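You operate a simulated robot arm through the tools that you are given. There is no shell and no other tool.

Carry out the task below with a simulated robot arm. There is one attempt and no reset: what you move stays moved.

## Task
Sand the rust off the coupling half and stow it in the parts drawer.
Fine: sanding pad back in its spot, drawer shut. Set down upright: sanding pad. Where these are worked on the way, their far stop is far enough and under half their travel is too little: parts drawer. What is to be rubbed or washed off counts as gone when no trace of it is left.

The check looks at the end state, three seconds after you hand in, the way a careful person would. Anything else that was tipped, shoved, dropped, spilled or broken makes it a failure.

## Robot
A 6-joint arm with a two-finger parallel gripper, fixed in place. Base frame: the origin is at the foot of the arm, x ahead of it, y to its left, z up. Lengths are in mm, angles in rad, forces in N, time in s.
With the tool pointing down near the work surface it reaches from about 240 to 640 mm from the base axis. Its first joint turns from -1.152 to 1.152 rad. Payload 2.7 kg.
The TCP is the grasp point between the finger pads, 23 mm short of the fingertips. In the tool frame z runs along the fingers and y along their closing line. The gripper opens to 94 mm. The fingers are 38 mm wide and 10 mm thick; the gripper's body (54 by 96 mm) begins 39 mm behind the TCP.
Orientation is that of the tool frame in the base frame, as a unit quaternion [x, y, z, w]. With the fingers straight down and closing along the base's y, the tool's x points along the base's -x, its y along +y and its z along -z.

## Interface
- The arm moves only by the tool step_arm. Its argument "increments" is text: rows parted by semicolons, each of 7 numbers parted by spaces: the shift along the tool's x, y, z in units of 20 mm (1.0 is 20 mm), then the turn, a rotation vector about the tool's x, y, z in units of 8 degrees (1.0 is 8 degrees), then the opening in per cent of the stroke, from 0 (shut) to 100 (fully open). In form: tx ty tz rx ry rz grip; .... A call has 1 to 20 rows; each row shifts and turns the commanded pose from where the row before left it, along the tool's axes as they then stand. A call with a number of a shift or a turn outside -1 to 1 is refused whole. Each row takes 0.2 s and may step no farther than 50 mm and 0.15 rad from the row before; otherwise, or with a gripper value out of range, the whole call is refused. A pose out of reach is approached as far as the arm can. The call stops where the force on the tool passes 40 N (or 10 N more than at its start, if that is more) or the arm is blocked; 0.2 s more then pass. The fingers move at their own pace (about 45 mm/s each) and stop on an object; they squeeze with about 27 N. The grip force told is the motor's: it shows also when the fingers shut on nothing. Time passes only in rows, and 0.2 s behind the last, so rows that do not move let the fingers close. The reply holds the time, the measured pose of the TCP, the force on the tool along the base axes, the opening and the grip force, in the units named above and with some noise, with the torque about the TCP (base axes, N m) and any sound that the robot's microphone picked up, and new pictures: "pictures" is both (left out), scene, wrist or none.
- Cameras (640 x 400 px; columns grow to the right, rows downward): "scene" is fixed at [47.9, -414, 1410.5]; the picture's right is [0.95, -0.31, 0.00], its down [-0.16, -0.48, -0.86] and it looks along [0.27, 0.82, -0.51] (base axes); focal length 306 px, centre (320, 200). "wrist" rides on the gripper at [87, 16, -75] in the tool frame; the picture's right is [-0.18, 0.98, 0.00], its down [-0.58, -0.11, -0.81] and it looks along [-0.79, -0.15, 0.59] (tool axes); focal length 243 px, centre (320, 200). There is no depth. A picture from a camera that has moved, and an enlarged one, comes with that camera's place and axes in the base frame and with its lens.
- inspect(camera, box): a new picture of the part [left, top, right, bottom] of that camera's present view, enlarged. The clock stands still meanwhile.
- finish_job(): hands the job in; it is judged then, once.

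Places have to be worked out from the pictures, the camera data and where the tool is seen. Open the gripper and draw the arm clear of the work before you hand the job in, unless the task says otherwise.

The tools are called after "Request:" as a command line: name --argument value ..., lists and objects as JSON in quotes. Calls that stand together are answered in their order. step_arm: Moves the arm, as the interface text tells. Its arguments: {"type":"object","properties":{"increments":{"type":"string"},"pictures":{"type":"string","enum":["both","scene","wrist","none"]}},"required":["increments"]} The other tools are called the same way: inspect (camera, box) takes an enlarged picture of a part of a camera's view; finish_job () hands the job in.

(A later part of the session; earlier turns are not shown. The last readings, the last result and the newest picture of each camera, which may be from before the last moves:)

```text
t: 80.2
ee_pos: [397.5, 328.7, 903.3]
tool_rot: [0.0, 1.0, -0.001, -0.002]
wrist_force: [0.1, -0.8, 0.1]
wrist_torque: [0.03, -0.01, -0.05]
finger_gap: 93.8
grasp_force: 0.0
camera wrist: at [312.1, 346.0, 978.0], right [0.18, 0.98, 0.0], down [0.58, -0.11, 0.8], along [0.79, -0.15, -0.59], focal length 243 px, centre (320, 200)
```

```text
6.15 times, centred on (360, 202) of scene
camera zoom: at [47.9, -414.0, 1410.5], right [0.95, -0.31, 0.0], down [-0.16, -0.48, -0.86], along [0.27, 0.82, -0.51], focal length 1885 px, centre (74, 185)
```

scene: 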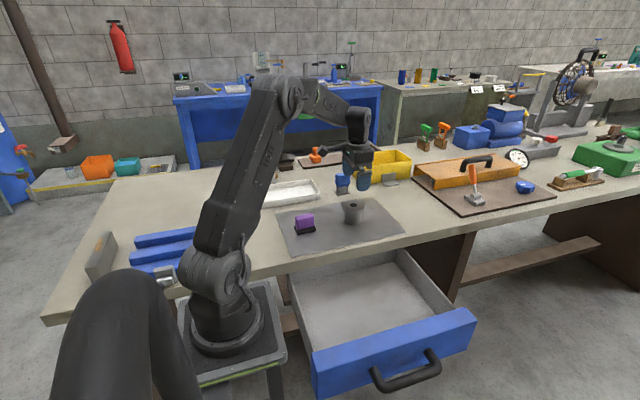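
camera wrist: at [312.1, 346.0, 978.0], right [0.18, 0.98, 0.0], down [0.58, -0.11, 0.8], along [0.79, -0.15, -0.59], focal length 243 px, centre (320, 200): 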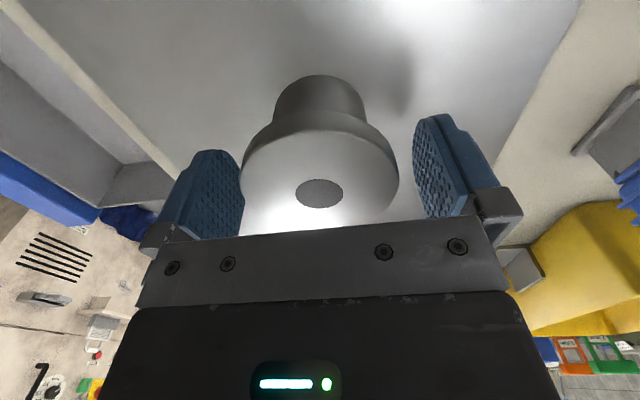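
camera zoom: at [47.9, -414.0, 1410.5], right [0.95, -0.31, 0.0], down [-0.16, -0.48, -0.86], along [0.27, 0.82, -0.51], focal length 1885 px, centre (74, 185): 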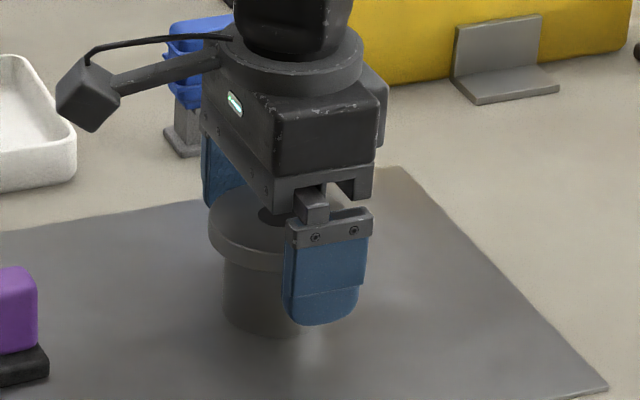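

The flange centre is in line, with the TCP perhaps 3 mm short in x. I nudge +x 2.5 mm, lower 4 mm and close on the flange.

Request:
step_arm --increments "-0.12 0 0.2 0 0 0 100;0 0 0 0 0 0 100;0 0 0 0 0 0 0;0 0 0 0 0 0 0;0 0 0 0 0 0 0;0 0 0 0 0 0 0" --pictures "wrist"

Request:
inspect --camera "scene" --box '[315, 170, 405, 235]'

```text
t: 81.6
ee_pos: [401.8, 327.4, 899.7]
tool_rot: [0.0, 1.0, -0.001, -0.002]
wrist_force: [0.5, -0.1, -0.2]
wrist_torque: [0.03, -0.02, 0.02]
finger_gap: 71.3
grasp_force: 27.3
camera wrist: at [315.3, 346.0, 974.1], right [0.18, 0.98, 0.0], down [0.58, -0.11, 0.8], along [0.79, -0.15, -0.59], focal length 243 px, centre (320, 200)
```

wrist: 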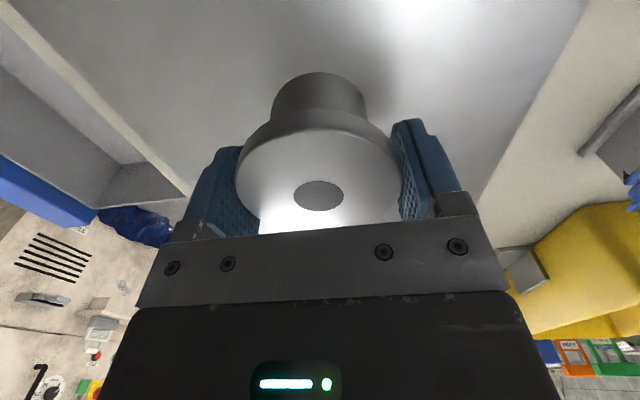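

```text
6.15 times, centred on (360, 202) of scene
camera zoom: at [47.9, -414.0, 1410.5], right [0.95, -0.31, 0.0], down [-0.16, -0.48, -0.86], along [0.27, 0.82, -0.51], focal length 1885 px, centre (74, 185)
```

zoom: 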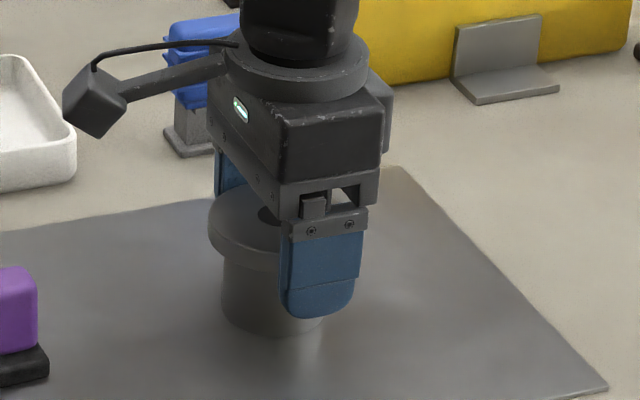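

The flange is gripped at 71.3 mm. I lift gently and check that it holds.

Request:
step_arm --increments "0 0 -0.2 0 0 0 0;0 0 -0.4 0 0 0 0;0 0 -0.6 0 0 0 0;0 0 -0.8 0 0 0 0;0 0 -0.8 0 0 0 0;0 0 0 0 0 0 0" --pictures "both"

Request:
inspect --camera "scene" --box '[305, 150, 415, 235]'

```text
t: 83.0
ee_pos: [402.5, 328.4, 954.6]
tool_rot: [0.0, 1.0, -0.001, -0.002]
wrist_force: [0.8, -0.4, -2.4]
wrist_torque: [0.04, -0.02, -0.03]
finger_gap: 71.3
grasp_force: 27.1
camera wrist: at [316.7, 346.7, 1029.4], right [0.18, 0.98, 0.0], down [0.58, -0.11, 0.8], along [0.79, -0.15, -0.59], focal length 243 px, centre (320, 200)
```

scene: 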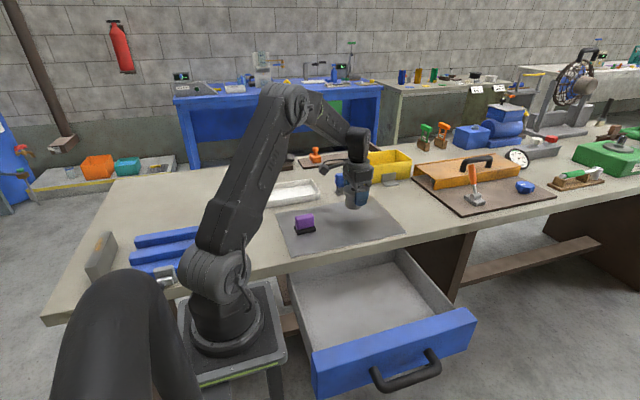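
wrist: 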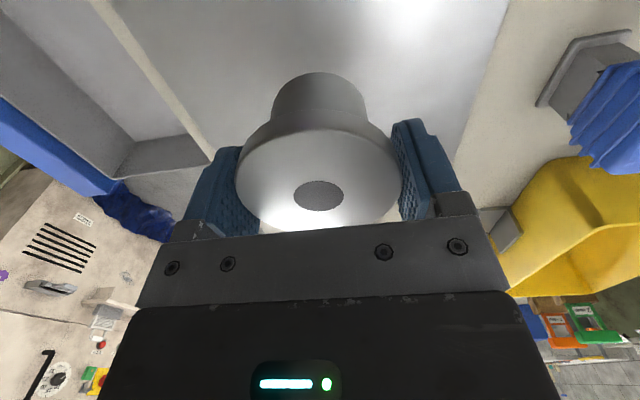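

```text
4.71 times, centred on (360, 192) of scene
camera zoom: at [48.0, -414.0, 1410.5], right [0.95, -0.31, 0.0], down [-0.16, -0.48, -0.86], along [0.27, 0.82, -0.51], focal length 1441 px, centre (132, 235)
```

zoom: 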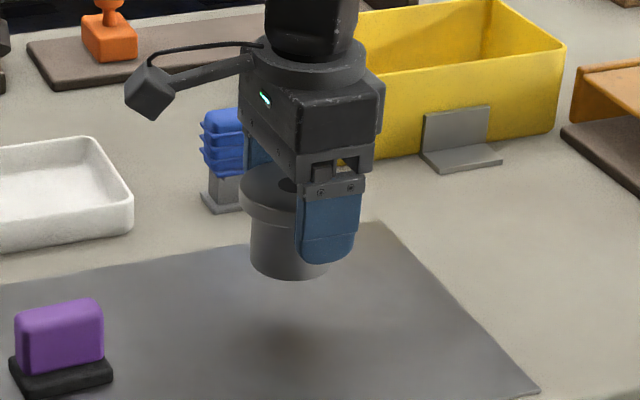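

The coupling is held firmly and weighs about 0.25 kg. I carry it over the open drawer to about (350, 90).

Request:
step_arm --increments "0.2 -0.9 0 0 0 0 0;0.2 -0.9 0 0 0 0 0;0.2 -0.9 0 0 0 0 0;0.2 -0.9 0 0 0 0 0;0.2 -0.9 0 0 0 0 0;0.2 -0.9 0 0 0 0 0;0.2 -0.9 0 0 0 0 0;0.2 -0.9 0 0 0 0 0;0.2 -0.9 0 0 0 0 0;0.2 -0.9 0 0 0 0 0;0.2 -0.9 0 0 0 0 0;0.2 -0.9 0 0 0 0 0;0.2 -0.9 0 0 0 0 0;0 0 0 0 0 0 0" --pictures "both"

Request:
inspect --camera "scene" --box '[270, 200, 450, 360]'

```text
t: 86.0
ee_pos: [350.0, 95.0, 957.0]
tool_rot: [0.0, 1.0, -0.001, -0.002]
wrist_force: [0.2, -0.4, -4.1]
wrist_torque: [-0.03, -0.02, -0.02]
finger_gap: 71.4
grasp_force: 27.3
camera wrist: at [263.4, 111.7, 1030.1], right [0.18, 0.98, 0.0], down [0.58, -0.11, 0.8], along [0.79, -0.15, -0.59], focal length 243 px, centre (320, 200)
```

scene: 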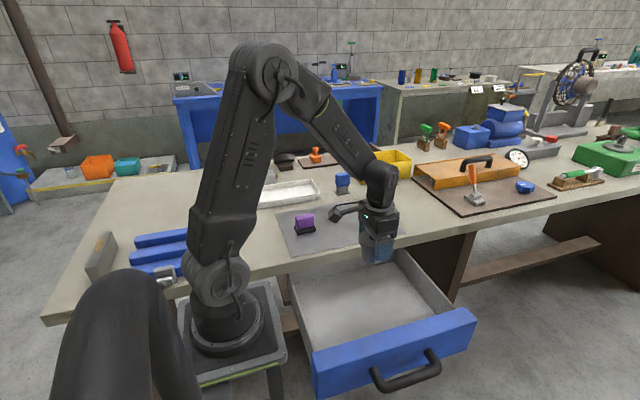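
wrist: 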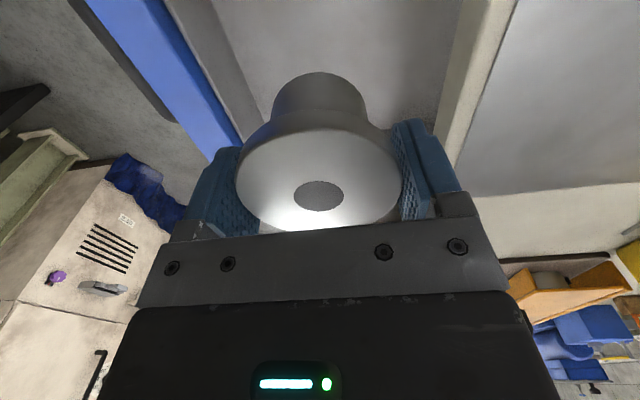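

```text
2.50 times, centred on (360, 280) of scene
camera zoom: at [48.0, -414.0, 1410.5], right [0.95, -0.31, 0.0], down [-0.16, -0.48, -0.86], along [0.27, 0.82, -0.51], focal length 766 px, centre (220, 0)
```

zoom: 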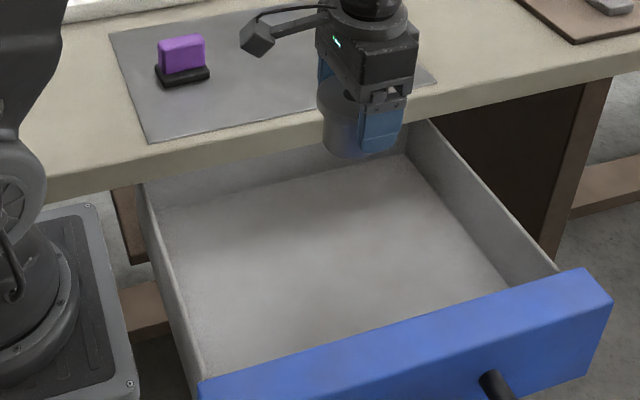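

The drawer interior is below the coupling. I lower it to TCP z ≈ 790, shifting to y ≈ 86.

Request:
step_arm --increments "0 -0.05 0.9 0 0 0 0;0 -0.05 0.9 0 0 0 0;0 -0.05 0.9 0 0 0 0;0 -0.05 0.9 0 0 0 0;0 -0.05 0.9 0 0 0 0;0 -0.05 0.9 0 0 0 0;0 -0.05 0.9 0 0 0 0;0 -0.05 0.9 0 0 0 0;0 -0.05 0.9 0 0 0 0;0 0 0 0 0 0 0" --pictures "both"

Request:
inspect --camera "scene" --box '[290, 220, 450, 350]'

```text
t: 88.2
ee_pos: [350.3, 86.2, 791.8]
tool_rot: [0.0, 1.0, -0.001, -0.002]
wrist_force: [0.5, 0.6, -2.7]
wrist_torque: [0.0, 0.04, 0.01]
finger_gap: 71.3
grasp_force: 27.1
camera wrist: at [263.5, 102.9, 867.9], right [0.18, 0.98, 0.0], down [0.58, -0.11, 0.8], along [0.79, -0.15, -0.59], focal length 243 px, centre (320, 200)
```

scene: 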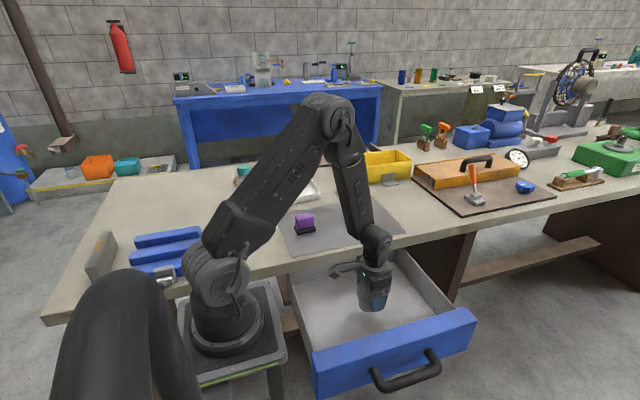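
wrist: 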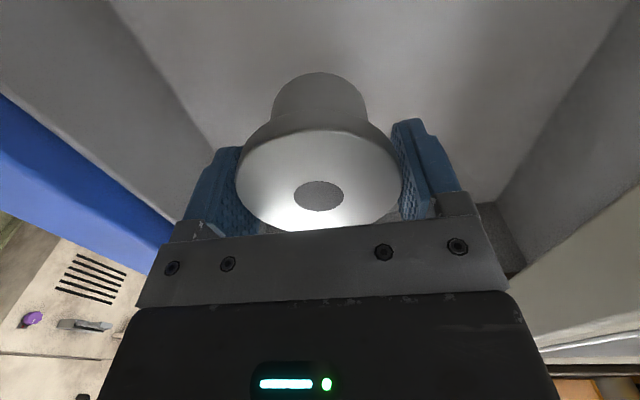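

```text
3.08 times, centred on (370, 285) of scene
camera zoom: at [48.0, -414.0, 1410.5], right [0.95, -0.31, 0.0], down [-0.16, -0.48, -0.86], along [0.27, 0.82, -0.51], focal length 942 px, centre (166, -62)
```

zoom: 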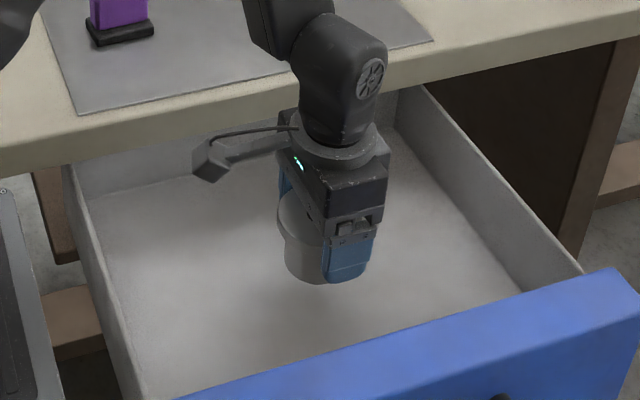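

The coupling is inside the drawer and still above the floor. I lower a further 14 mm slowly.

Request:
step_arm --increments "0 0 0.2 0 0 0 0;0 0 0.2 0 0 0 0;0 0 0.15 0 0 0 0;0 0 0.15 0 0 0 0;0 0 0 0 0 0 0" --pictures "none"

Request:
inspect --camera "scene" --box '[330, 250, 410, 310]'

```text
t: 89.4
ee_pos: [348.7, 84.6, 778.6]
tool_rot: [0.0, 1.0, 0.0, -0.002]
wrist_force: [0.6, -0.5, -2.4]
wrist_torque: [-0.01, -0.01, 0.03]
finger_gap: 71.2
grasp_force: 27.1
```

```text
6.67 times, centred on (370, 280) of scene
camera zoom: at [48.0, -414.0, 1410.5], right [0.95, -0.31, 0.0], down [-0.16, -0.48, -0.86], along [0.27, 0.82, -0.51], focal length 2042 px, centre (-13, -333)
```

zoom: 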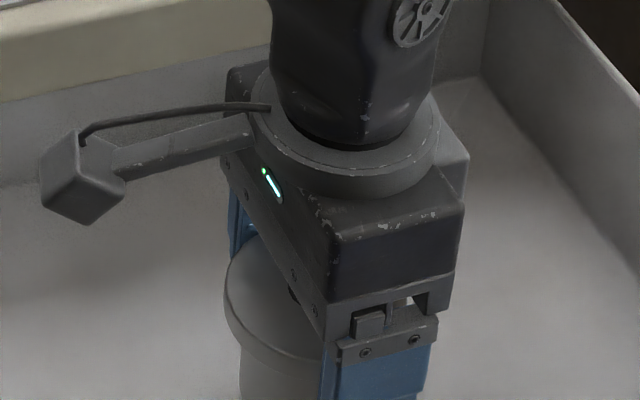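

No contact yet, so I continue in 1.5 mm steps.

Request:
step_arm --increments "0 0 0.075 0 0 0 0;0 0 0.075 0 0 0 0;0 0 0.075 0 0 0 0;0 0 0.075 0 0 0 0;0 0 0.075 0 0 0 0;0 0 0 0 0 0 0" --pictures "none"

Request:
inspect --camera "scene" --box '[330, 270, 410, 330]'

```text
t: 90.8
ee_pos: [350.1, 85.5, 772.0]
tool_rot: [0.0, 1.0, 0.001, -0.002]
wrist_force: [0.0, 0.2, -3.0]
wrist_torque: [0.01, -0.01, 0.0]
finger_gap: 71.6
grasp_force: 27.4
```

```text
6.67 times, centred on (370, 300) of scene
camera zoom: at [48.0, -414.0, 1410.5], right [0.95, -0.31, 0.0], down [-0.16, -0.48, -0.86], along [0.27, 0.82, -0.51], focal length 2042 px, centre (-13, -467)
```

zoom: 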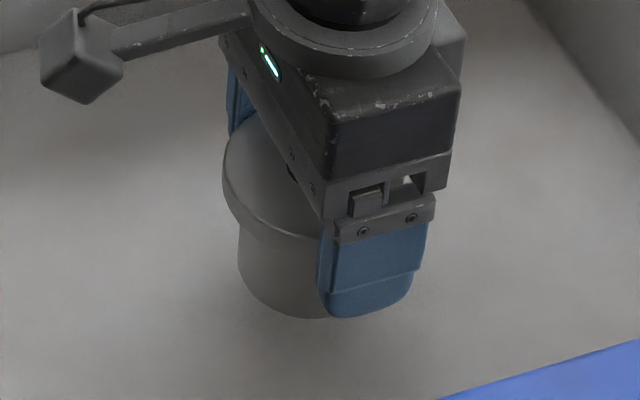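

Request:
step_arm --increments "0 0 0.075 0 0 0 0;0 0 0.075 0 0 0 0;0 0 0.075 0 0 0 0;0 0 0.075 0 0 0 0;0 0 0.075 0 0 0 0;0 0 0.075 0 0 0 0;0 0 0 0 0 0 0" --pictures "none"

Request:
inspect --camera "scene" --box '[330, 270, 410, 330]'

```text
t: 92.4
ee_pos: [349.0, 86.0, 762.2]
tool_rot: [0.0, 1.0, -0.001, -0.002]
wrist_force: [0.1, 0.6, -3.8]
wrist_torque: [0.01, -0.01, -0.04]
finger_gap: 71.4
grasp_force: 27.2
```

```text
6.67 times, centred on (370, 300) of scene
camera zoom: at [48.0, -414.0, 1410.5], right [0.95, -0.31, 0.0], down [-0.16, -0.48, -0.86], along [0.27, 0.82, -0.51], focal length 2042 px, centre (-13, -467)
```

zoom: 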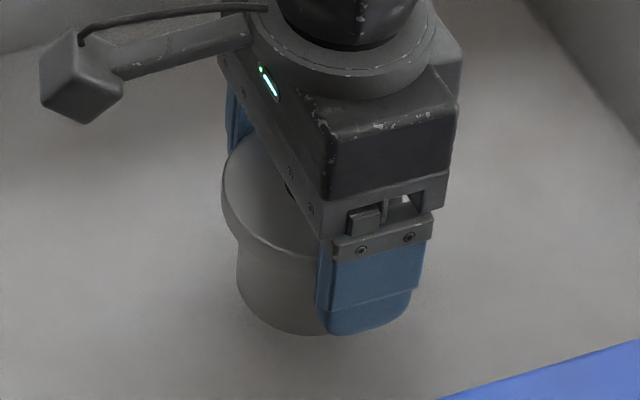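

Request:
step_arm --increments "0 0 0.075 0 0 0 0;0 0 0.075 0 0 0 0;0 0 0.075 0 0 0 0;0 0 0.075 0 0 0 0;0 0 0.075 0 0 0 0;0 0 0.075 0 0 0 0;0 0 0 0 0 0 0" --pictures "none"

Request:
inspect --camera "scene" --box '[330, 270, 410, 330]'

```text
t: 94.0
ee_pos: [348.4, 85.4, 753.0]
tool_rot: [0.0, 1.0, 0.0, -0.001]
wrist_force: [0.0, 0.3, -2.3]
wrist_torque: [0.01, 0.02, -0.02]
finger_gap: 71.7
grasp_force: 26.8
```

```text
6.67 times, centred on (370, 300) of scene
camera zoom: at [48.0, -414.0, 1410.5], right [0.95, -0.31, 0.0], down [-0.16, -0.48, -0.86], along [0.27, 0.82, -0.51], focal length 2042 px, centre (-13, -467)
```

zoom: 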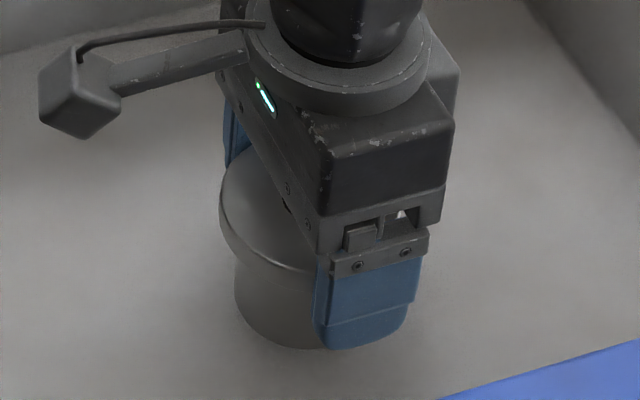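

The contact shadow is getting close. I continue in about 1 mm steps.

Request:
step_arm --increments "0 0 0.05 0 0 0 0;0 0 0.05 0 0 0 0;0 0 0.05 0 0 0 0;0 0 0.05 0 0 0 0;0 0 0.05 0 0 0 0;0 0 0 0 0 0 0" --pictures "none"

Request:
step_arm --increments "0 0 0.05 0 0 0 0;0 0 0.05 0 0 0 0;0 0 0.05 0 0 0 0;0 0 0 0 0 0 0" --pictures "none"

```text
t: 95.4
ee_pos: [349.0, 86.0, 748.1]
tool_rot: [0.0, 1.0, 0.0, -0.003]
wrist_force: [-0.3, -0.3, -3.3]
wrist_torque: [0.0, -0.03, 0.03]
finger_gap: 71.3
grasp_force: 26.7
```

```text
t: 96.4
ee_pos: [350.6, 84.9, 745.6]
tool_rot: [0.001, 1.0, 0.0, -0.002]
wrist_force: [1.0, -0.2, -2.5]
wrist_torque: [0.0, 0.0, -0.05]
finger_gap: 71.7
grasp_force: 26.7
```

Request:
inspect --camera "scene" --box '[330, 270, 410, 330]'

Request:
inspect --camera "wrist" --box '[180, 0, 460, 240]'

```text
6.67 times, centred on (370, 300) of scene
camera zoom: at [48.0, -414.0, 1410.5], right [0.95, -0.31, 0.0], down [-0.16, -0.48, -0.86], along [0.27, 0.82, -0.51], focal length 2042 px, centre (-13, -467)
```

zoom: 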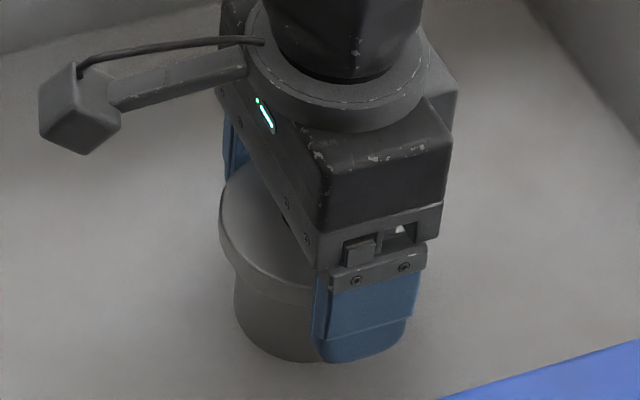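

```text
1.67 times, centred on (320, 120) of wrist
camera zoom: at [263.3, 103.3, 819.9], right [0.18, 0.98, 0.0], down [0.58, -0.11, 0.8], along [0.79, -0.15, -0.59], focal length 404 px, centre (320, 333)
```

zoom: 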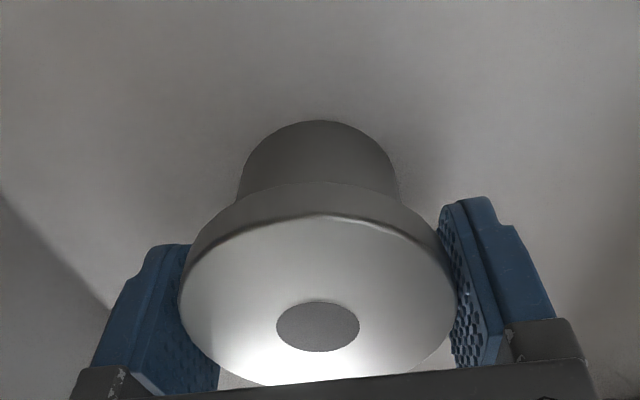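

It's nearly down. I continue in 1 mm steps until the floor takes the weight.

Request:
step_arm --increments "0 0 0.05 0 0 0 0;0 0 0.05 0 0 0 0;0 0 0.05 0 0 0 0;0 0 0 0 0 0 0" --pictures "none"

Request:
step_arm --increments "0 0 0.05 0 0 0 0;0 0 0.05 0 0 0 0;0 0 0 0 0 0 0" --pictures "none"

```text
t: 97.4
ee_pos: [349.0, 85.6, 742.4]
tool_rot: [0.0, 1.0, 0.0, -0.001]
wrist_force: [-0.5, -0.2, -0.7]
wrist_torque: [0.05, 0.01, 0.0]
finger_gap: 71.4
grasp_force: 27.1
```

```text
t: 98.2
ee_pos: [350.0, 85.3, 741.9]
tool_rot: [0.0, 1.0, -0.001, -0.001]
wrist_force: [-3.3, 3.0, 23.6]
wrist_torque: [0.14, 0.15, -0.02]
finger_gap: 71.2
grasp_force: 26.6
```

The coupling is on the drawer floor (23 N). I ease up 1.2 mm and open the fingers.

Request:
step_arm --increments "0 0 -0.06 0 0 0 0;0 0 0 0 0 0 0;0 0 0 0 0 0 80;0 0 0 0 0 0 85;0 0 0 0 0 0 95;0 0 0 0 0 0 98;0 0 0 0 0 0 98" --pictures "none"

Request:
inspect --camera "scene" --box '[330, 270, 410, 330]'

Request:
inspect --camera "wrist" --box '[180, 0, 460, 240]'

```text
t: 99.8
ee_pos: [349.9, 85.8, 741.7]
tool_rot: [0.0, 1.0, 0.0, -0.002]
wrist_force: [-0.2, 0.9, 1.1]
wrist_torque: [0.0, 0.02, 0.01]
finger_gap: 92.0
grasp_force: 0.0
```

```text
6.67 times, centred on (370, 300) of scene
camera zoom: at [47.9, -414.0, 1410.5], right [0.95, -0.31, 0.0], down [-0.16, -0.48, -0.86], along [0.27, 0.82, -0.51], focal length 2042 px, centre (-13, -467)
```

zoom: 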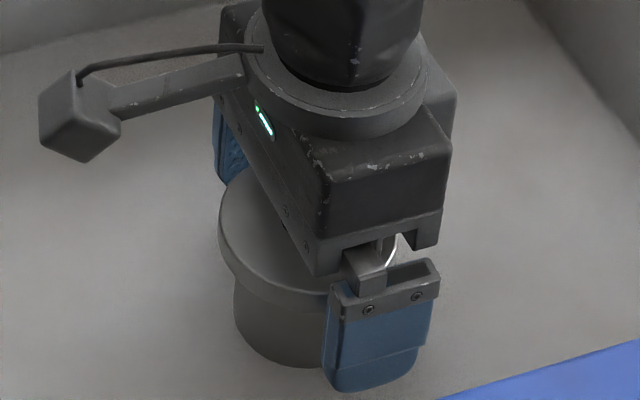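

```text
1.67 times, centred on (320, 120) of wrist
camera zoom: at [263.0, 102.7, 816.5], right [0.18, 0.98, 0.0], down [0.58, -0.11, 0.8], along [0.79, -0.15, -0.59], focal length 404 px, centre (320, 333)
```

zoom: 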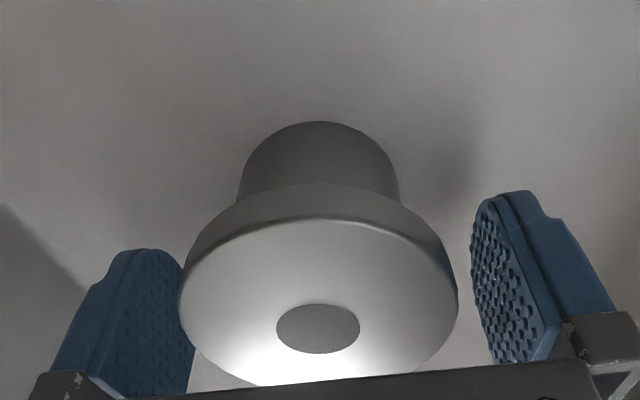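

Released with the coupling standing upright. I lift straight up out of the drawer.

Request:
step_arm --increments "0 0 -0.2 0 0 0 100;0 0 -0.4 0 0 0 100;0 0 -0.8 0 0 0 100;0 0 -0.9 0 0 0 100;0 0 -0.9 0 0 0 100;0 0 -0.9 0 0 0 100;0 0 -0.9 0 0 0 100;0 0 -0.9 0 0 0 100;0 0 -0.9 0 0 0 100;0 0 0 0 0 0 100" --pictures "both"

Request:
inspect --camera "scene" --box '[290, 220, 480, 400]'

```text
t: 102.0
ee_pos: [349.1, 84.8, 877.6]
tool_rot: [0.0, 1.0, -0.001, -0.002]
wrist_force: [0.2, 0.5, -0.7]
wrist_torque: [-0.04, 0.01, 0.0]
finger_gap: 94.1
grasp_force: 0.1
camera wrist: at [262.7, 102.9, 952.6], right [0.18, 0.98, 0.0], down [0.58, -0.11, 0.8], along [0.79, -0.15, -0.59], focal length 243 px, centre (320, 200)
```

scene: 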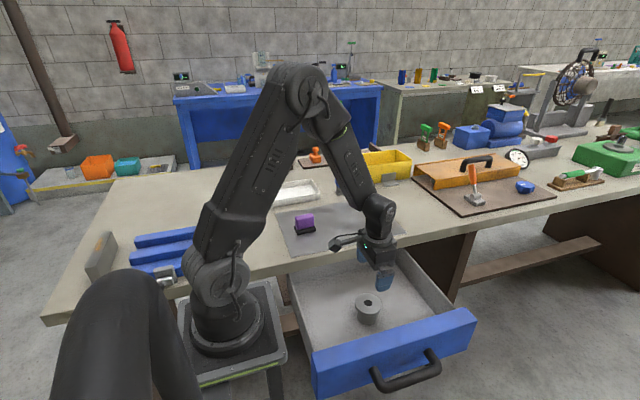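
wrist: 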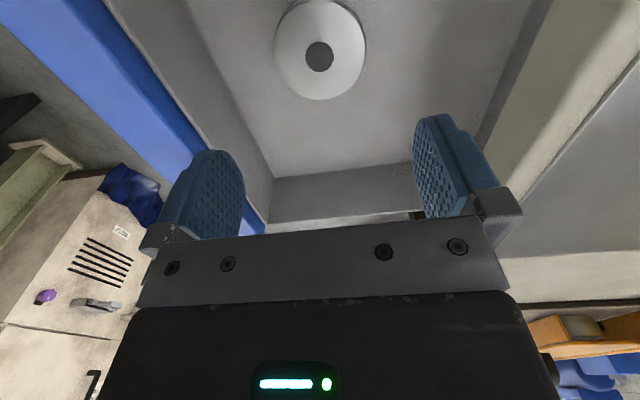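

```text
2.22 times, centred on (385, 310) of scene
camera zoom: at [47.9, -414.0, 1410.5], right [0.95, -0.31, 0.0], down [-0.16, -0.48, -0.86], along [0.27, 0.82, -0.51], focal length 681 px, centre (176, -44)
```

zoom: 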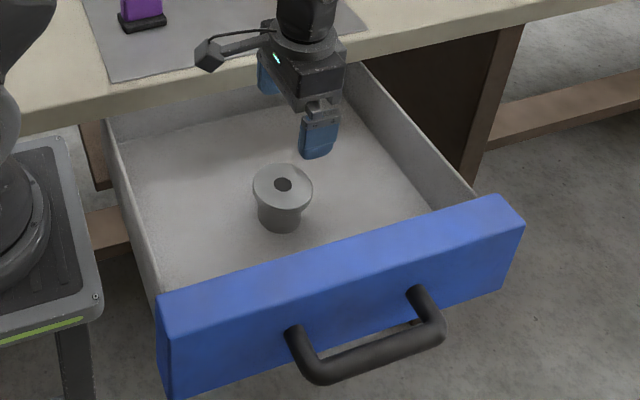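

The coupling stands upright in the drawer, well below its rim. Now I go back in front of the handle, tilted as before, to push the drawer shut.

Request:
step_arm --increments "0 -0.88 0 0 0 0 80;0 -0.88 0 0 0 0 60;0 -0.88 0 0 0 0 43;0 -0.88 0 0 0 0 43;0 -0.88 0 0 0 0 43;0 -0.88 0 0 0 0 43;0 -0.88 0 0 0 0 43;0 -0.88 0 0 0 0 43;0 -0.88 0 0 0 0 43;0 -0.88 0 0 0 0 43;0 -0.88 0.3 0 0 0 43;0 -0.88 0.3 0 0 0 43;0 -0.88 0.4 0 0 0 43;0 -0.88 0.4 0 0 0 43;0 0 0 -0.5 0 0 43;0 0 0 -0.5 0 0 43;0 0 0 -0.5 0 0 43;0 0 0 -0.5 0 0 43;0 0 0 -0.5 0 0 43;0 0 0 0 0 0 43" --pictures "both"

Request:
inspect --camera "wrist" --box '[200, 0, 440, 220]'

```text
t: 106.2
ee_pos: [350.4, -160.0, 849.5]
tool_rot: [-0.001, 0.985, 0.173, -0.001]
wrist_force: [0.2, -0.2, -0.1]
wrist_torque: [-0.01, 0.0, -0.01]
finger_gap: 40.7
grasp_force: 0.0
camera wrist: at [264.1, -169.3, 925.8], right [0.18, 0.92, 0.34], down [0.58, -0.38, 0.72], along [0.79, 0.06, -0.61], focal length 243 px, centre (320, 200)
```

scene: 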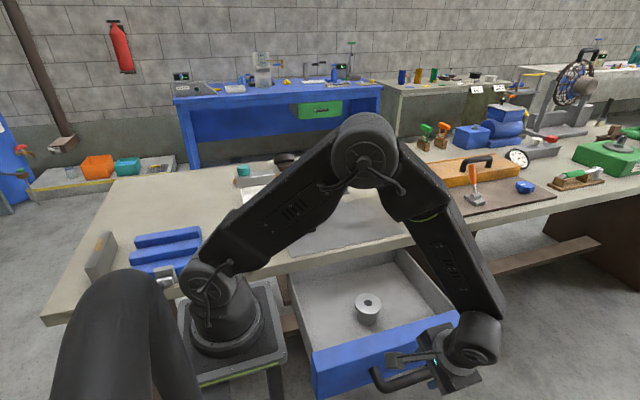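
wrist: 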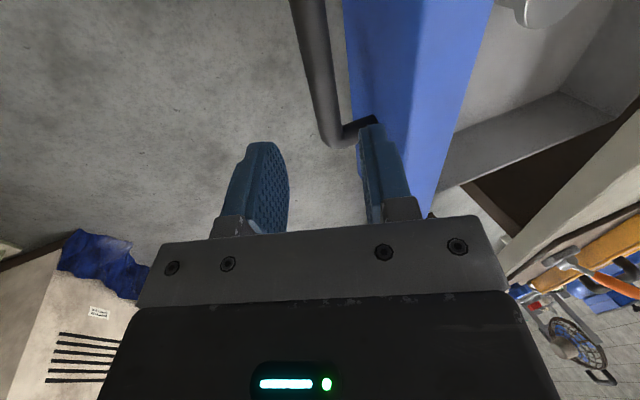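

```text
1.82 times, centred on (320, 110) of wrist
camera zoom: at [264.1, -169.3, 925.8], right [0.18, 0.92, 0.34], down [0.58, -0.38, 0.72], along [0.79, 0.06, -0.61], focal length 441 px, centre (320, 364)
```

zoom: 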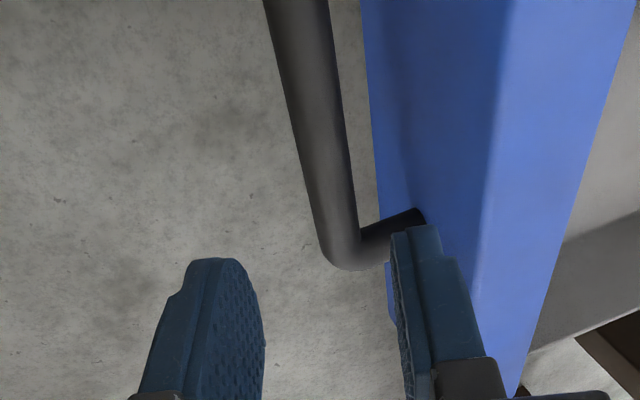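

The bar lines up with the gap between the fingers. I advance 72 mm along the tool axis and check.

Request:
step_arm --increments "0.05 0 0.6 0 0 0 43;0 0 0.6 0 0 0 43;0 0 0.6 0 0 0 43;0 0 0.6 0 0 0 43;0 0 0.6 0 0 0 43;0 0 0.6 0 0 0 43;0 0 0 0 0 0 43" --pictures "none"

Request:
inspect --camera "wrist" --box '[200, 0, 440, 220]'

```text
t: 107.8
ee_pos: [348.0, -135.6, 781.2]
tool_rot: [0.001, 0.985, 0.174, -0.003]
wrist_force: [0.1, 0.2, -0.6]
wrist_torque: [0.01, -0.03, 0.0]
finger_gap: 40.4
grasp_force: 0.1
```

```text
1.82 times, centred on (320, 110) of wrist
camera zoom: at [262.9, -144.9, 857.4], right [0.19, 0.92, 0.33], down [0.58, -0.38, 0.72], along [0.79, 0.06, -0.61], focal length 441 px, centre (320, 364)
```

zoom: 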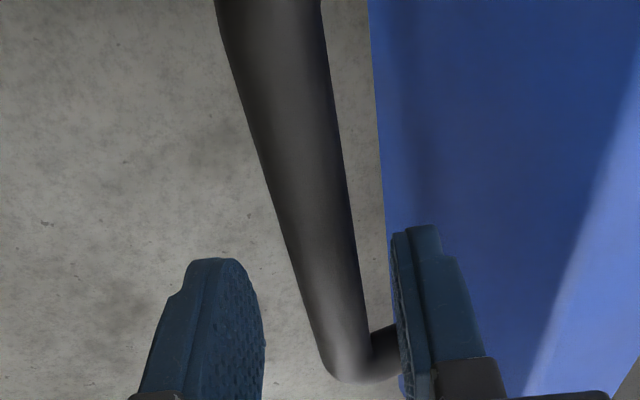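

Good alignment. I advance the remaining 38 mm and close on the bar.

Request:
step_arm --increments "0 -0.05 0.4 0 0 0 43;0 0 0.5 0 0 0 43;0 0 0.5 0 0 0 43;0 0 0.5 0 0 0 43;0 0 0 0 0 0 43;0 0 0 0 0 0 0;0 0 0 0 0 0 0;0 0 0 0 0 0 0;0 0 0 0 0 0 0" --pictures "wrist"

```text
t: 109.8
ee_pos: [349.1, -121.9, 746.5]
tool_rot: [0.0, 0.985, 0.174, -0.003]
wrist_force: [3.1, 22.3, 7.5]
wrist_torque: [0.02, -0.62, 1.48]
finger_gap: 21.7
grasp_force: 44.5
camera wrist: at [262.1, -131.7, 821.8], right [0.18, 0.92, 0.34], down [0.59, -0.38, 0.72], along [0.79, 0.07, -0.61], focal length 243 px, centre (320, 200)
```

wrist: 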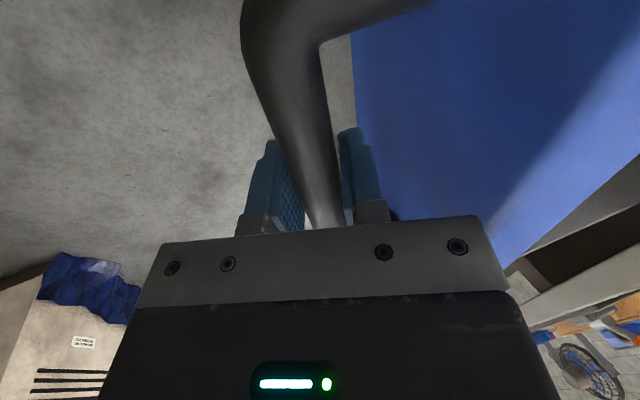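

The handle is gripped again. I push the drawer in toward +y, checking the side strain as I go.

Request:
step_arm --increments "0 0.235 0.0855 0 0 0 0;0 0.376 0.137 0 0 0 0;0 0.376 0.137 0 0 0 0;0 0.376 0.137 0 0 0 0;0 0.376 0.137 0 0 0 0;0 0 0 0 0 0 0" --pictures "none"

```text
t: 111.2
ee_pos: [348.2, -86.2, 745.9]
tool_rot: [0.0, 0.985, 0.172, -0.002]
wrist_force: [-5.7, -0.9, -12.5]
wrist_torque: [0.04, -1.07, 1.35]
finger_gap: 21.8
grasp_force: 44.7
```

Request:
step_arm --increments "0 -0.007 0.019 0 0 0 0;0 0.47 0.171 0 0 0 0;0 0.47 0.171 0 0 0 0;0 0.47 0.171 0 0 0 0;0 0.47 0.171 0 0 0 0;0 0 0 0 0 0 0" --pictures "scene"

Request:
inspect --camera "scene" --box '[270, 220, 470, 380]'

```text
t: 112.6
ee_pos: [348.2, -45.8, 745.8]
tool_rot: [-0.001, 0.985, 0.173, -0.001]
wrist_force: [-10.0, 0.3, 30.1]
wrist_torque: [0.0, -0.08, 1.79]
finger_gap: 21.6
grasp_force: 45.0
```

scene: 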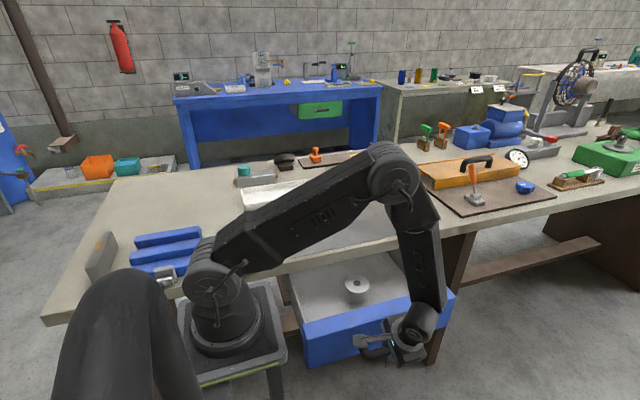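

```text
2.50 times, centred on (370, 300) of scene
camera zoom: at [47.4, -414.0, 1410.5], right [0.95, -0.31, 0.0], down [-0.16, -0.48, -0.86], along [0.27, 0.82, -0.51], focal length 766 px, centre (195, -50)
```

zoom: 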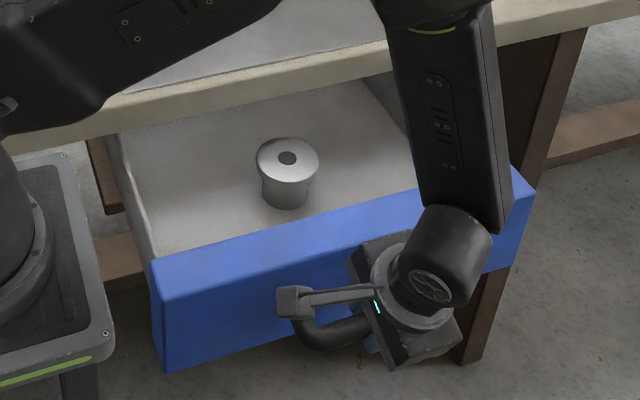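

The coupling rides along upright. Vertical strain is +30 N, so I ease up about 1 mm and keep pushing.

Request:
step_arm --increments "0.02 0.0154 -0.0423 0 0 0 0;0 0.47 0.171 0 0 0 0;0 0.47 0.171 0 0 0 0;0 0.47 0.171 0 0 0 0;0 0 0 0 0 0 0" --pictures "none"

```text
t: 113.8
ee_pos: [348.9, -17.6, 746.1]
tool_rot: [-0.001, 0.985, 0.172, -0.002]
wrist_force: [5.4, -0.4, -26.4]
wrist_torque: [0.07, -1.47, 1.35]
finger_gap: 21.8
grasp_force: 44.9
```

Request:
step_arm --increments "0 -0.012 0.033 0 0 0 0;0 0.47 0.171 0 0 0 0;0 0.47 0.171 0 0 0 0;0 0.47 0.171 0 0 0 0;0 0 0 0 0 0 0" --pictures "none"

```text
t: 115.0
ee_pos: [348.0, 14.1, 745.6]
tool_rot: [0.0, 0.985, 0.172, -0.001]
wrist_force: [8.9, -1.2, -16.1]
wrist_torque: [-0.04, -0.21, 1.74]
finger_gap: 21.8
grasp_force: 44.6
```

Request:
step_arm --increments "-0.01 -0.009 0.024 0 0 0 0;0 0.47 0.171 0 0 0 0;0 0.47 0.171 0 0 0 0;0 0.47 0.171 0 0 0 0;0 0 0 0 0 0 0" --pictures "none"

```text
t: 116.2
ee_pos: [348.3, 43.6, 745.6]
tool_rot: [0.0, 0.985, 0.173, -0.002]
wrist_force: [-0.1, -0.3, 26.6]
wrist_torque: [-0.01, 0.18, 1.9]
finger_gap: 21.7
grasp_force: 44.7
```

The drawer is moving smoothly, now at TCP y 44. I ease up 0.8 mm and continue.

Request:
step_arm --increments "0 0.0136 -0.0376 0 0 0 0;0 0.47 0.171 0 0 0 0;0 0.47 0.171 0 0 0 0;0 0.47 0.171 0 0 0 0;0 0 0 0 0 0 0" --pictures "scene"

Request:
inspect --camera "scene" --box '[270, 220, 450, 350]'

```text
t: 117.4
ee_pos: [348.5, 73.4, 747.1]
tool_rot: [0.0, 0.985, 0.172, -0.001]
wrist_force: [15.4, -2.4, -34.9]
wrist_torque: [0.05, -0.71, 1.59]
finger_gap: 22.0
grasp_force: 45.5
```

scene: 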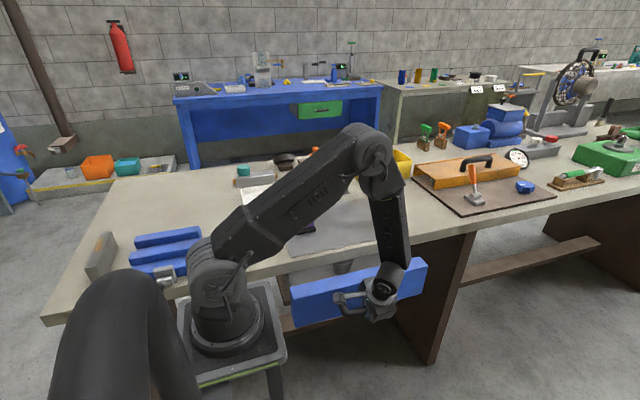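

```text
3.08 times, centred on (360, 285) of scene
camera zoom: at [48.6, -414.0, 1410.4], right [0.95, -0.31, 0.0], down [-0.16, -0.48, -0.86], along [0.27, 0.82, -0.51], focal length 942 px, centre (197, -62)
```

zoom: 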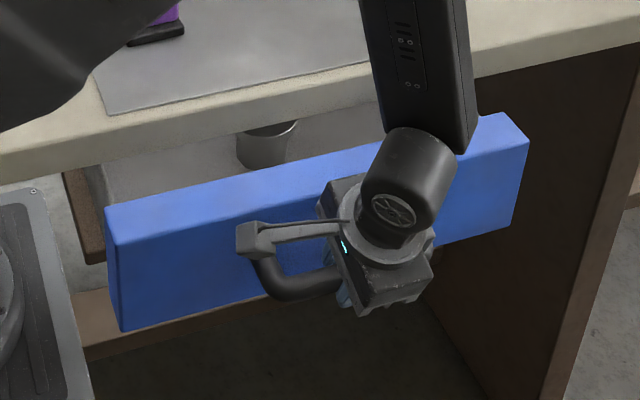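

The coupling is passing under the bench edge upright. I ease down about 1 mm and push on.

Request:
step_arm --increments "-0.02 -0.017 0.047 0 0 0 0;0 0.47 0.171 0 0 0 0;0 0.47 0.171 0 0 0 0;0 0.47 0.171 0 0 0 0;0 0 0 0 0 0 0" --pictures "none"

```text
t: 118.6
ee_pos: [347.5, 104.2, 747.0]
tool_rot: [-0.001, 0.985, 0.174, -0.004]
wrist_force: [-10.7, -1.7, 30.0]
wrist_torque: [0.0, -0.79, 1.48]
finger_gap: 21.7
grasp_force: 45.2
```

Request:
step_arm --increments "0.02 0.0136 -0.0376 0 0 0 0;0 0.47 0.171 0 0 0 0;0 0.47 0.171 0 0 0 0;0 0 0 0 0 0 0" --pictures "none"

```text
t: 119.6
ee_pos: [348.3, 121.6, 746.8]
tool_rot: [-0.001, 0.985, 0.173, -0.001]
wrist_force: [-3.3, -1.4, 20.6]
wrist_torque: [-0.05, -0.17, 1.82]
finger_gap: 21.4
grasp_force: 45.0
```

TCP is at y 121.6, with about 15 mm to go. I push in 3–4 mm steps until the drawer meets its closed stop.

Request:
step_arm --increments "0 0.01 -0.025 0 0 0 0;0 0.188 0.068 0 0 0 0;0 0.188 0.068 0 0 0 0;0 0.141 0.051 0 0 0 0;0 0 0 0 0 0 0" --pictures "none"

```text
t: 120.8
ee_pos: [347.7, 134.5, 745.5]
tool_rot: [0.0, 0.985, 0.172, -0.002]
wrist_force: [10.3, -2.4, -36.5]
wrist_torque: [0.09, -0.89, 1.49]
finger_gap: 21.8
grasp_force: 45.0
```

Request:
step_arm --increments "0 -0.014 0.038 0 0 0 0;0 0.047 0.017 0 0 0 0;0 0.047 0.017 0 0 0 0;0 0 0 0 0 0 0" --pictures "scene"

Request:
inspect --camera "scene" --box '[270, 230, 430, 320]'

```text
t: 121.8
ee_pos: [348.0, 136.5, 746.1]
tool_rot: [0.0, 0.985, 0.174, -0.002]
wrist_force: [5.9, -1.1, -24.3]
wrist_torque: [0.0, -0.55, 1.59]
finger_gap: 22.0
grasp_force: 44.9
```

scene: 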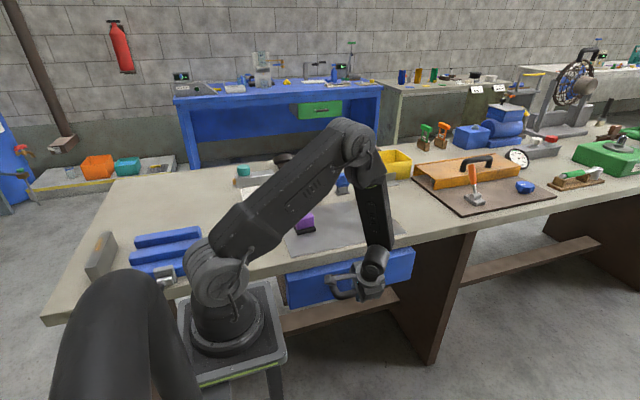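

```text
4.00 times, centred on (350, 275) of scene
camera zoom: at [48.3, -413.9, 1410.5], right [0.95, -0.31, 0.0], down [-0.16, -0.48, -0.86], along [0.27, 0.82, -0.51], focal length 1225 px, centre (200, -100)
```

zoom: 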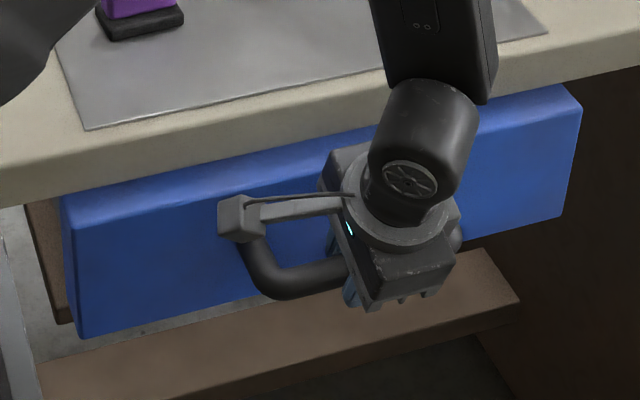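

The drawer front matches its original closed picture. I press 2–3 mm more to confirm the closed stop.

Request:
step_arm --increments "0 -0.01 0.026 0 0 0 0;0 0.047 0.017 0 0 0 0;0 0.047 0.017 0 0 0 0;0 0 0 0 0 0 0" --pictures "none"

```text
t: 122.8
ee_pos: [347.8, 137.8, 745.0]
tool_rot: [0.0, 0.985, 0.173, -0.002]
wrist_force: [-0.6, -17.1, 9.0]
wrist_torque: [-0.1, 0.64, 1.96]
finger_gap: 21.9
grasp_force: 45.0
```

The closed stop is felt (-17 N in y). I release the handle and check that the drawer stays shut.

Request:
step_arm --increments "0 0 0 0 0 0 30;0 0 0 0 0 0 36;0 0 0 0 0 0 43;0 0 0 0 0 0 43" --pictures "wrist"

Request:
inspect --camera "scene" --box '[270, 230, 430, 320]'

```text
t: 123.8
ee_pos: [347.1, 138.6, 745.1]
tool_rot: [0.0, 0.985, 0.174, -0.001]
wrist_force: [-0.4, 0.3, 0.1]
wrist_torque: [0.01, 0.0, 0.0]
finger_gap: 40.3
grasp_force: 0.0
camera wrist: at [261.6, 129.4, 821.9], right [0.19, 0.92, 0.33], down [0.58, -0.38, 0.72], along [0.79, 0.06, -0.61], focal length 243 px, centre (320, 200)
```

wrist: 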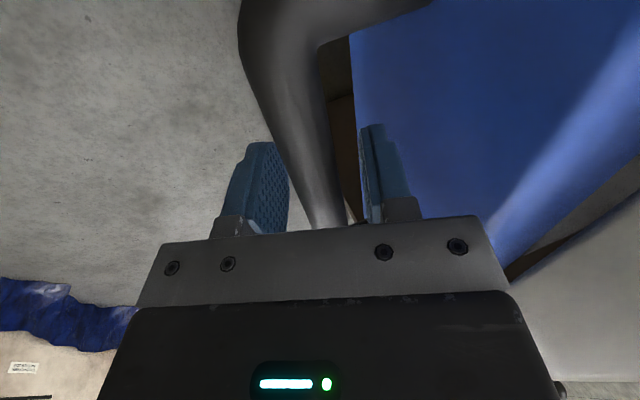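

```text
4.00 times, centred on (350, 275) of scene
camera zoom: at [47.9, -414.0, 1410.5], right [0.95, -0.31, 0.0], down [-0.16, -0.48, -0.86], along [0.27, 0.82, -0.51], focal length 1225 px, centre (200, -100)
```

zoom: 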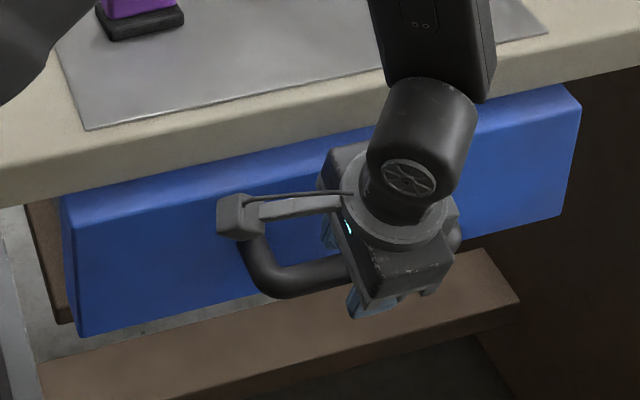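

The drawer remains shut. I re-centre around the bar by 2 mm and back out along the tool axis.

Request:
step_arm --increments "0 -0.1 0 0 0 0 43;0 0 -0.3 0 0 0 43;0 0 -0.5 0 0 0 43;0 0 -0.6 0 0 0 43;0 0 -0.8 0 0 0 43;0 0 -0.8 0 0 0 43;0 0 -0.8 0 0 0 43;0 0 -0.8 0 0 0 43;0 0 -0.9 0 0 0 43;0 0 0 0 0 0 43" --pictures "both"

Request:
inspect --camera "scene" --box '[270, 230, 430, 320]'

```text
t: 126.0
ee_pos: [348.8, 98.9, 848.8]
tool_rot: [0.0, 0.985, 0.173, -0.001]
wrist_force: [-0.1, -0.6, -0.6]
wrist_torque: [0.01, -0.01, 0.0]
finger_gap: 40.2
grasp_force: 0.0
camera wrist: at [262.7, 90.2, 925.8], right [0.19, 0.92, 0.33], down [0.58, -0.38, 0.72], along [0.79, 0.06, -0.61], focal length 243 px, centre (320, 200)
```

scene: 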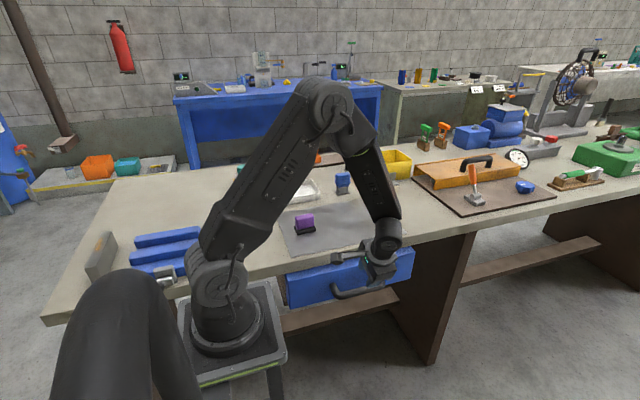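
wrist: 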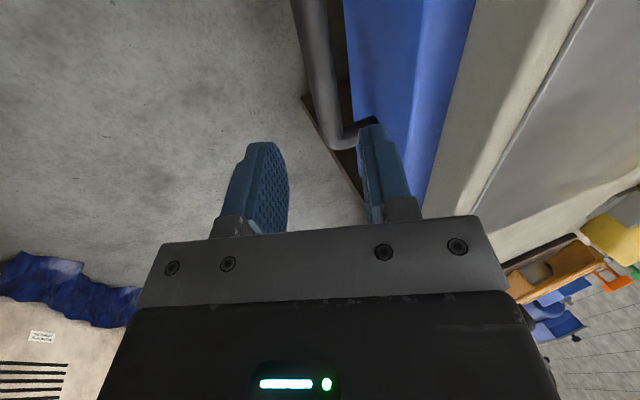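

```text
4.00 times, centred on (350, 275) of scene
camera zoom: at [47.9, -414.0, 1410.5], right [0.95, -0.31, 0.0], down [-0.16, -0.48, -0.86], along [0.27, 0.82, -0.51], focal length 1225 px, centre (200, -100)
```

zoom: 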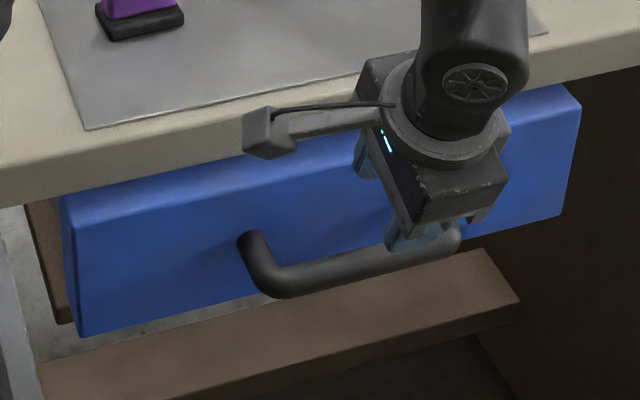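

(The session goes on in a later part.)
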